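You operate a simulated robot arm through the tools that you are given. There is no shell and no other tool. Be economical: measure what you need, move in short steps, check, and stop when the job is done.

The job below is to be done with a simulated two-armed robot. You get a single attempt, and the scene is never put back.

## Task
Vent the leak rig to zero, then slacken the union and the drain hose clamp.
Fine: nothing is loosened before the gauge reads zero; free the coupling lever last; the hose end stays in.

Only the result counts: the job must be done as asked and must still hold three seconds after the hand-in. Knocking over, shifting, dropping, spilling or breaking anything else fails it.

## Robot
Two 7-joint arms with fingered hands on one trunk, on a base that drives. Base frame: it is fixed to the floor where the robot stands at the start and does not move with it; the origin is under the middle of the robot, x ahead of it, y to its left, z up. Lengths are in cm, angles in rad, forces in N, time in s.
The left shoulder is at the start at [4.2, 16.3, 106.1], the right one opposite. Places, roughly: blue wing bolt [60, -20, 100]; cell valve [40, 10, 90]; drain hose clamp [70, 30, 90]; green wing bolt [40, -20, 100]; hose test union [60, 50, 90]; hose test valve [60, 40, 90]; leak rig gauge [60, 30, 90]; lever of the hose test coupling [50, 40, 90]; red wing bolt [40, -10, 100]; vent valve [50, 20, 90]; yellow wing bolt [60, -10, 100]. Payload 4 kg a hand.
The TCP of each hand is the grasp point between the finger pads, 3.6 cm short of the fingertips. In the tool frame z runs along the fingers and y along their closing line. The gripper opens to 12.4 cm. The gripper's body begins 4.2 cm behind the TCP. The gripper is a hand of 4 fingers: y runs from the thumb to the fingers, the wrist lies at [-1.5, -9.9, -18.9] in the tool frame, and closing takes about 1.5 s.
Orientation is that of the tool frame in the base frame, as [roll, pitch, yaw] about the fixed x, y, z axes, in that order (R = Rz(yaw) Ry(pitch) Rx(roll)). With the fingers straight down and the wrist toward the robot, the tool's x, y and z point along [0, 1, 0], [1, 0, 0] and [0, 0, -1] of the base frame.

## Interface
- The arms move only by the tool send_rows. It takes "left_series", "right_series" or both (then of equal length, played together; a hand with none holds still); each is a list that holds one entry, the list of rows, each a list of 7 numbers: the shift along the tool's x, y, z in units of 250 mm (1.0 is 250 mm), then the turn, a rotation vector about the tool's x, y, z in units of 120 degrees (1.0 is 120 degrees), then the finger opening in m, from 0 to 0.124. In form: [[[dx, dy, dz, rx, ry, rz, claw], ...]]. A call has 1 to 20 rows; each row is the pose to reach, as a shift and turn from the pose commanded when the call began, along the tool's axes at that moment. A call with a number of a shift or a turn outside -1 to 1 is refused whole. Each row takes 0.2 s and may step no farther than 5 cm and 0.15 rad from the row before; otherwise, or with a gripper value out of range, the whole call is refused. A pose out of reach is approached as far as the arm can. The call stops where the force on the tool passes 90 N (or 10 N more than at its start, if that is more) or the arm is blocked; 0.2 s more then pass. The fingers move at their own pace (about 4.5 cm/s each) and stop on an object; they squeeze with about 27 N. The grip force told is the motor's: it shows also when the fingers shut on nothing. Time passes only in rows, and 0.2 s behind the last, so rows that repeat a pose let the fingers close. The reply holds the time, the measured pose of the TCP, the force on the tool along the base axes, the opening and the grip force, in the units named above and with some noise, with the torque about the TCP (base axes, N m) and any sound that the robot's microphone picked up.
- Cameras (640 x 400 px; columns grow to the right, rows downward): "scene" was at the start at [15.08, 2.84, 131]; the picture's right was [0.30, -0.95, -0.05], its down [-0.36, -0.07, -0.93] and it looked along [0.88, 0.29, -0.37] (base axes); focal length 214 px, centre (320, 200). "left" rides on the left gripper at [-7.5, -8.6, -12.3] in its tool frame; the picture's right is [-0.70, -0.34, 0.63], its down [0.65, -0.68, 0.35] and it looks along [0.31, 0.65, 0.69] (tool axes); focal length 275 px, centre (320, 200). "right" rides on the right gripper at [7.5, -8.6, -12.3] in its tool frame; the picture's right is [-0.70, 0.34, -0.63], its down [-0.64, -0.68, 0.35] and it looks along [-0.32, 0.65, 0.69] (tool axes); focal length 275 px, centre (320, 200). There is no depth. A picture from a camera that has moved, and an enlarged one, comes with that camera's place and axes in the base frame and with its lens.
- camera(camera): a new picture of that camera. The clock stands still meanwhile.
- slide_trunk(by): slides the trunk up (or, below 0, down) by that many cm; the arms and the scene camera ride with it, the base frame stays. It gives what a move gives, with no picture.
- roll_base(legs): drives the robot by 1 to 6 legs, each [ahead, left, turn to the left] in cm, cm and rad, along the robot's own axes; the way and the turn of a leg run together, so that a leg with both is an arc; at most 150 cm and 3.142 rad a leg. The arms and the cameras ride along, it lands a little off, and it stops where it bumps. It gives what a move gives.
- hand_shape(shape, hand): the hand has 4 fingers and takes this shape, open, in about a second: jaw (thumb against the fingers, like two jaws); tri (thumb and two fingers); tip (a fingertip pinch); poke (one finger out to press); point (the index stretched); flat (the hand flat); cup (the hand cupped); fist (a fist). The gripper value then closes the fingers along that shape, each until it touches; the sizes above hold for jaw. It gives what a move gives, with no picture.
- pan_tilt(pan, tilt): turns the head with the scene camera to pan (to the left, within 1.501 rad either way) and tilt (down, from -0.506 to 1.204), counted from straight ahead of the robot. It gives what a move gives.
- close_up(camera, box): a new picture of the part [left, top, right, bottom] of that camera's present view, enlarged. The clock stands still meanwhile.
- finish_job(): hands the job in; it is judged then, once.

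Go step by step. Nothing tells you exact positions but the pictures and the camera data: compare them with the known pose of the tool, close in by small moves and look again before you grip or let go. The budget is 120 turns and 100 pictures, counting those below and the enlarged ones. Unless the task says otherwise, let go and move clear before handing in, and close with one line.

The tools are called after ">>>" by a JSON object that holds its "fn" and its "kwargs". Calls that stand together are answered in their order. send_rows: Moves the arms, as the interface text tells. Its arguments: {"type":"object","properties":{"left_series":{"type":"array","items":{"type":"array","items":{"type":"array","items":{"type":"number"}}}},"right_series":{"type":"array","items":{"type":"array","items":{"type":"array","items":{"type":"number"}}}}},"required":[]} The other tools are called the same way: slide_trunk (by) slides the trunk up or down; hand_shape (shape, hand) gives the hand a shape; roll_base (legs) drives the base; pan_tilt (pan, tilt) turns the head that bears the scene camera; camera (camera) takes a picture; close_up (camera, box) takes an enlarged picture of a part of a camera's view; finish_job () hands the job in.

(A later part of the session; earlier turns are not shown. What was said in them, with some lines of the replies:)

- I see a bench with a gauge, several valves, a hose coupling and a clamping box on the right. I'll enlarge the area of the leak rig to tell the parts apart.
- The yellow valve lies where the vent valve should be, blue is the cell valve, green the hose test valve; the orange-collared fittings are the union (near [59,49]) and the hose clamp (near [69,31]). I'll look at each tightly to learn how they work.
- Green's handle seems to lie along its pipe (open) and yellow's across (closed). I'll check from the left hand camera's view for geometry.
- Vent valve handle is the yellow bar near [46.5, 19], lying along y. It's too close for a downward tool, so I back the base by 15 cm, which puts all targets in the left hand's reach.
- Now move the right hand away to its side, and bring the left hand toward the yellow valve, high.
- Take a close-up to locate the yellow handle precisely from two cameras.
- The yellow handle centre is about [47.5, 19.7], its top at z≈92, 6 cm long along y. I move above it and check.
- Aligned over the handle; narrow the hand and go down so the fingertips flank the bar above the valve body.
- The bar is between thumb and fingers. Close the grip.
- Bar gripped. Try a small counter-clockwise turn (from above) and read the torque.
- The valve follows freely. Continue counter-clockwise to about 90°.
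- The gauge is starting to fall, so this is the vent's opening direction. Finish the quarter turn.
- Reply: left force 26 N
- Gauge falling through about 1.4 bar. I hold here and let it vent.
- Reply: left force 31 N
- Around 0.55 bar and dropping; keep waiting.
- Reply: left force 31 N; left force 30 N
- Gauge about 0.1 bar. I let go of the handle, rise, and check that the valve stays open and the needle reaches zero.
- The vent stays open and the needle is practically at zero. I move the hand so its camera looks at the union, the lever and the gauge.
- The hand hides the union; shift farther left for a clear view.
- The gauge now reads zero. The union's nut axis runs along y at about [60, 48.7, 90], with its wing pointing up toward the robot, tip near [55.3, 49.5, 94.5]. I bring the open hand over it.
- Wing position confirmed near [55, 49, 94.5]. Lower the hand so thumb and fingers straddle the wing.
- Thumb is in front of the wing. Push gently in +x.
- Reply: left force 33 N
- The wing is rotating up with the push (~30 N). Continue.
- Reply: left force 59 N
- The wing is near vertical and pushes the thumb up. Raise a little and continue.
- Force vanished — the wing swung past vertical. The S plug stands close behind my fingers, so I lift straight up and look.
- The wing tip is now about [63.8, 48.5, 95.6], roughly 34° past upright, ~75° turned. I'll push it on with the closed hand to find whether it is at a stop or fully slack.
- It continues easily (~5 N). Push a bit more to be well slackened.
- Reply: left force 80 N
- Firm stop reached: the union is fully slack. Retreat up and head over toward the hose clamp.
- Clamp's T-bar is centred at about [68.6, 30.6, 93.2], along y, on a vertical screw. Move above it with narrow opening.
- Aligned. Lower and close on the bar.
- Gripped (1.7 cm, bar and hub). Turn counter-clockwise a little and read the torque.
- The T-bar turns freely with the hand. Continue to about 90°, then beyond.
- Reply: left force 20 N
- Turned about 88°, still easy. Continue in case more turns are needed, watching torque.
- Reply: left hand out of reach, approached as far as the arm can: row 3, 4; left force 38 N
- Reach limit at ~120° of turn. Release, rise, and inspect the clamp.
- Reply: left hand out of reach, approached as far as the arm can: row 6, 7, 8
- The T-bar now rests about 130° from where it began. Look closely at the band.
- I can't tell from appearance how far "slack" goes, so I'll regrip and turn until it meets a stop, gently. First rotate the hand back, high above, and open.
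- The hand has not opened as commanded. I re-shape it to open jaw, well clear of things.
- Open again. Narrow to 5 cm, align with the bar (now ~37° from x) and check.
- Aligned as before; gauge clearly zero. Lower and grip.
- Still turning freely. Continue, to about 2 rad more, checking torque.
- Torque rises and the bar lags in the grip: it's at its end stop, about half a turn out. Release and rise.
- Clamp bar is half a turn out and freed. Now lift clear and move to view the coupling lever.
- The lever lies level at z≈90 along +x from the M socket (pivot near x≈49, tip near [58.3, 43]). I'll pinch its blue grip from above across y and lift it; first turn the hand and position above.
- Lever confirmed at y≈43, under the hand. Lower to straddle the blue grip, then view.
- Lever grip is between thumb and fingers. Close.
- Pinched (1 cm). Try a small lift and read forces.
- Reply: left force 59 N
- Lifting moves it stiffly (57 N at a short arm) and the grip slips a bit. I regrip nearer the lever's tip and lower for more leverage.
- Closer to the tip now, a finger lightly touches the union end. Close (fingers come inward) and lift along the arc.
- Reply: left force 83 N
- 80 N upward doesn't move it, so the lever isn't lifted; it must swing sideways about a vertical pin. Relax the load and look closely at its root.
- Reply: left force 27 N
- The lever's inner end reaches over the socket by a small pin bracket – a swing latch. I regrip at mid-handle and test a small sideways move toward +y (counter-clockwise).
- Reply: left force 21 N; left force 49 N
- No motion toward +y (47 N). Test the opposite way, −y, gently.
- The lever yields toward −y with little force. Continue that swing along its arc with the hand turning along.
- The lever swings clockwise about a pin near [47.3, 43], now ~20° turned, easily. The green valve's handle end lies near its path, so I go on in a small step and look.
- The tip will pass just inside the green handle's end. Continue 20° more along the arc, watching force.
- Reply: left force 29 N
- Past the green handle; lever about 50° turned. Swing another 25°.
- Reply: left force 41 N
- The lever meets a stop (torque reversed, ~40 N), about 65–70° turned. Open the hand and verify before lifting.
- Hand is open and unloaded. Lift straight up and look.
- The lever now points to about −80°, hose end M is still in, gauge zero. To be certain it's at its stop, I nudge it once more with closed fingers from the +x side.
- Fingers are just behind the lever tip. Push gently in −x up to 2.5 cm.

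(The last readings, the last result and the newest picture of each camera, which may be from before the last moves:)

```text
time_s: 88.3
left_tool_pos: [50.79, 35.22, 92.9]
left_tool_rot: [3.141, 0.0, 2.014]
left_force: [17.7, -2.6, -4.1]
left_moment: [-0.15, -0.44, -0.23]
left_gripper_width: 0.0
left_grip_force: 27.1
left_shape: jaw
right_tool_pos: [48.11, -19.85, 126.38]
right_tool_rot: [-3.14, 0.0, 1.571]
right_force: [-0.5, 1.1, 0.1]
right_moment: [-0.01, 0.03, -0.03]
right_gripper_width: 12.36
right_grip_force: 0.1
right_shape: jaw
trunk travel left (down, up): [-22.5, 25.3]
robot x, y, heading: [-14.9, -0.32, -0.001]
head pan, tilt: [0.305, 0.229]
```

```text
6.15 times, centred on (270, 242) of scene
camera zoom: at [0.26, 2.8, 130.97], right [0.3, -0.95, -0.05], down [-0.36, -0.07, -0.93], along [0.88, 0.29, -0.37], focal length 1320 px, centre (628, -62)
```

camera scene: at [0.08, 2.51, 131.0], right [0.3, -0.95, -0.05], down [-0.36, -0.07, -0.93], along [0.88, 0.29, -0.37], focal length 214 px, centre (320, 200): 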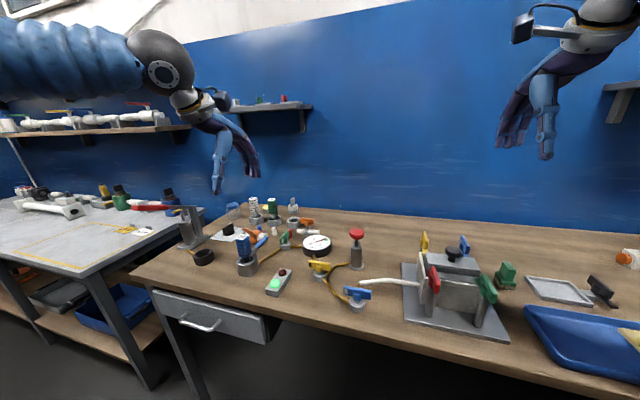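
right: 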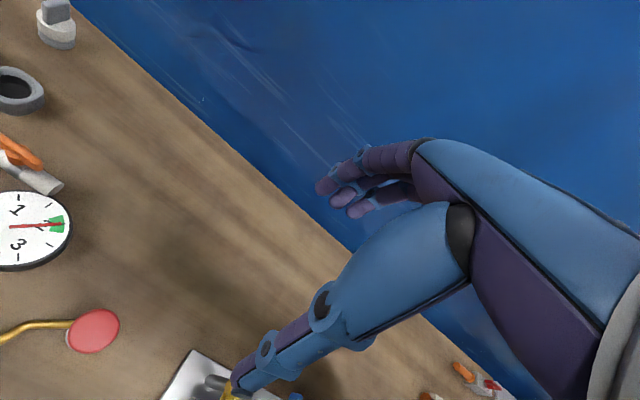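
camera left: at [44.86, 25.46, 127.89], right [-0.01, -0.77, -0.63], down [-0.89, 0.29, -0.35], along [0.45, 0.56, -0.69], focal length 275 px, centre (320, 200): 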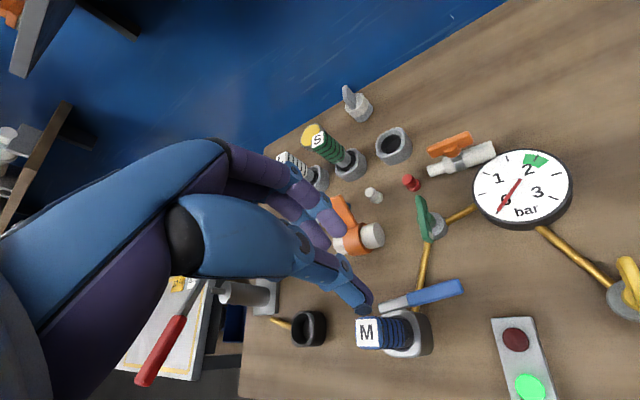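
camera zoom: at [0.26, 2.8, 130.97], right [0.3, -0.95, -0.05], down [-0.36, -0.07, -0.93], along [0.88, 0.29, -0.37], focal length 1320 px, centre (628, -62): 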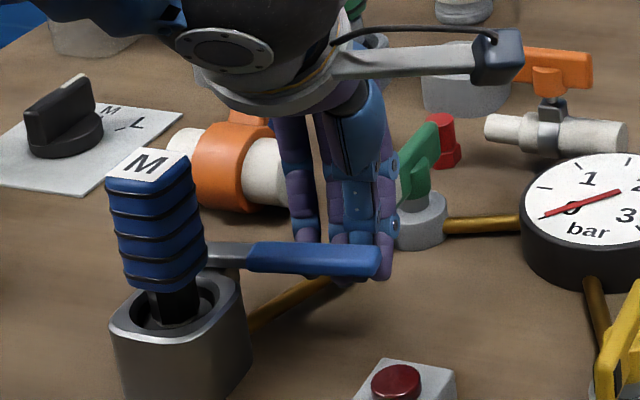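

The lever holds against the push without moving: it is at its open stop. Back off, rise clear, and take a last look.

>>> {"fn": "send_rows", "kwargs": {"left_series": [[[-0.02, 0.043, 0, 0, 0, 0, 0], [-0.034, 0.072, 0, 0, 0, 0, 0], [-0.034, 0.072, -0.15, 0, 0, 0, 0], [-0.034, 0.072, -0.34, 0, 0, 0, 0], [-0.034, 0.072, -0.53, 0, 0, 0, 0], [-0.034, 0.072, -0.72, 0, 0, 0, 0], [-0.034, 0.072, -0.9, 0, 0, 0, 0.03], [0.0, -0.03, -0.95, 0, 0, 0, 0.05]]]}}

>>> {"fn": "close_up", "kwargs": {"camera": "scene", "box": [220, 200, 370, 310]}}

>>> {"fn": "camera", "kwargs": {"camera": "scene"}}

```text
time_s: 90.1
left_tool_pos: [50.05, 34.92, 116.86]
left_tool_rot: [3.14, 0.001, 2.015]
left_force: [0.3, -0.2, 0.0]
left_moment: [-0.04, 0.01, 0.01]
left_gripper_width: 2.48
left_grip_force: 0.1
left_shape: jaw
right_tool_pos: [47.76, -19.71, 126.6]
right_tool_rot: [3.14, 0.001, 1.572]
right_force: [-0.7, -0.7, -0.2]
right_moment: [-0.01, -0.01, -0.02]
right_gripper_width: 12.38
right_grip_force: 0.0
right_shape: jaw
trunk travel left (down, up): [-22.5, 25.3]
robot x, y, heading: [-14.99, -0.05, 0.003]
head pan, tilt: [0.305, 0.229]
```

```text
3.64 times, centred on (295, 255) of scene
camera zoom: at [-0.08, 2.85, 131.03], right [0.3, -0.95, -0.05], down [-0.36, -0.07, -0.93], along [0.88, 0.29, -0.36], focal length 780 px, centre (411, 0)
```

zoom: 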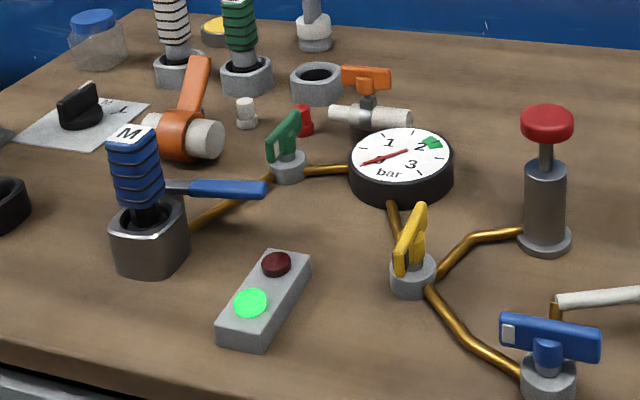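

```text
4 pictures are left
camera scene: at [-0.08, 2.85, 131.03], right [0.3, -0.95, -0.05], down [-0.36, -0.07, -0.93], along [0.88, 0.29, -0.36], focal length 214 px, centre (320, 200)
```

scene: 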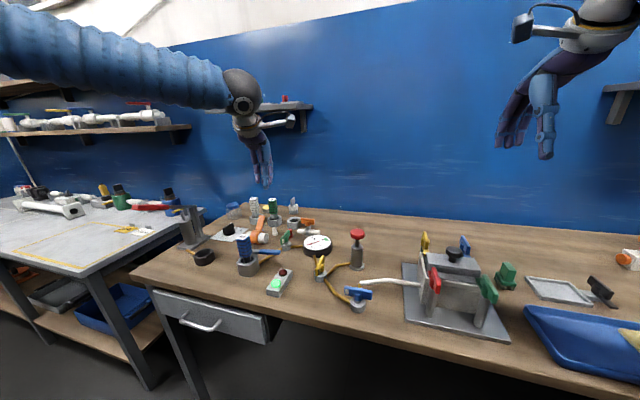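

The gauge reads zero with the vent open. The union and clamp are turned to their stops, the lever is swung open last, and hose end M is still seated. Both hands are clear, so I hand in.

>>> {"fn": "finish_job", "kwargs": {}}

```text
The job is handed in.
```

I vented the rig to zero first, then slackened the union and the drain hose clamp, and swung the coupling lever free last. The M hose end is still in.
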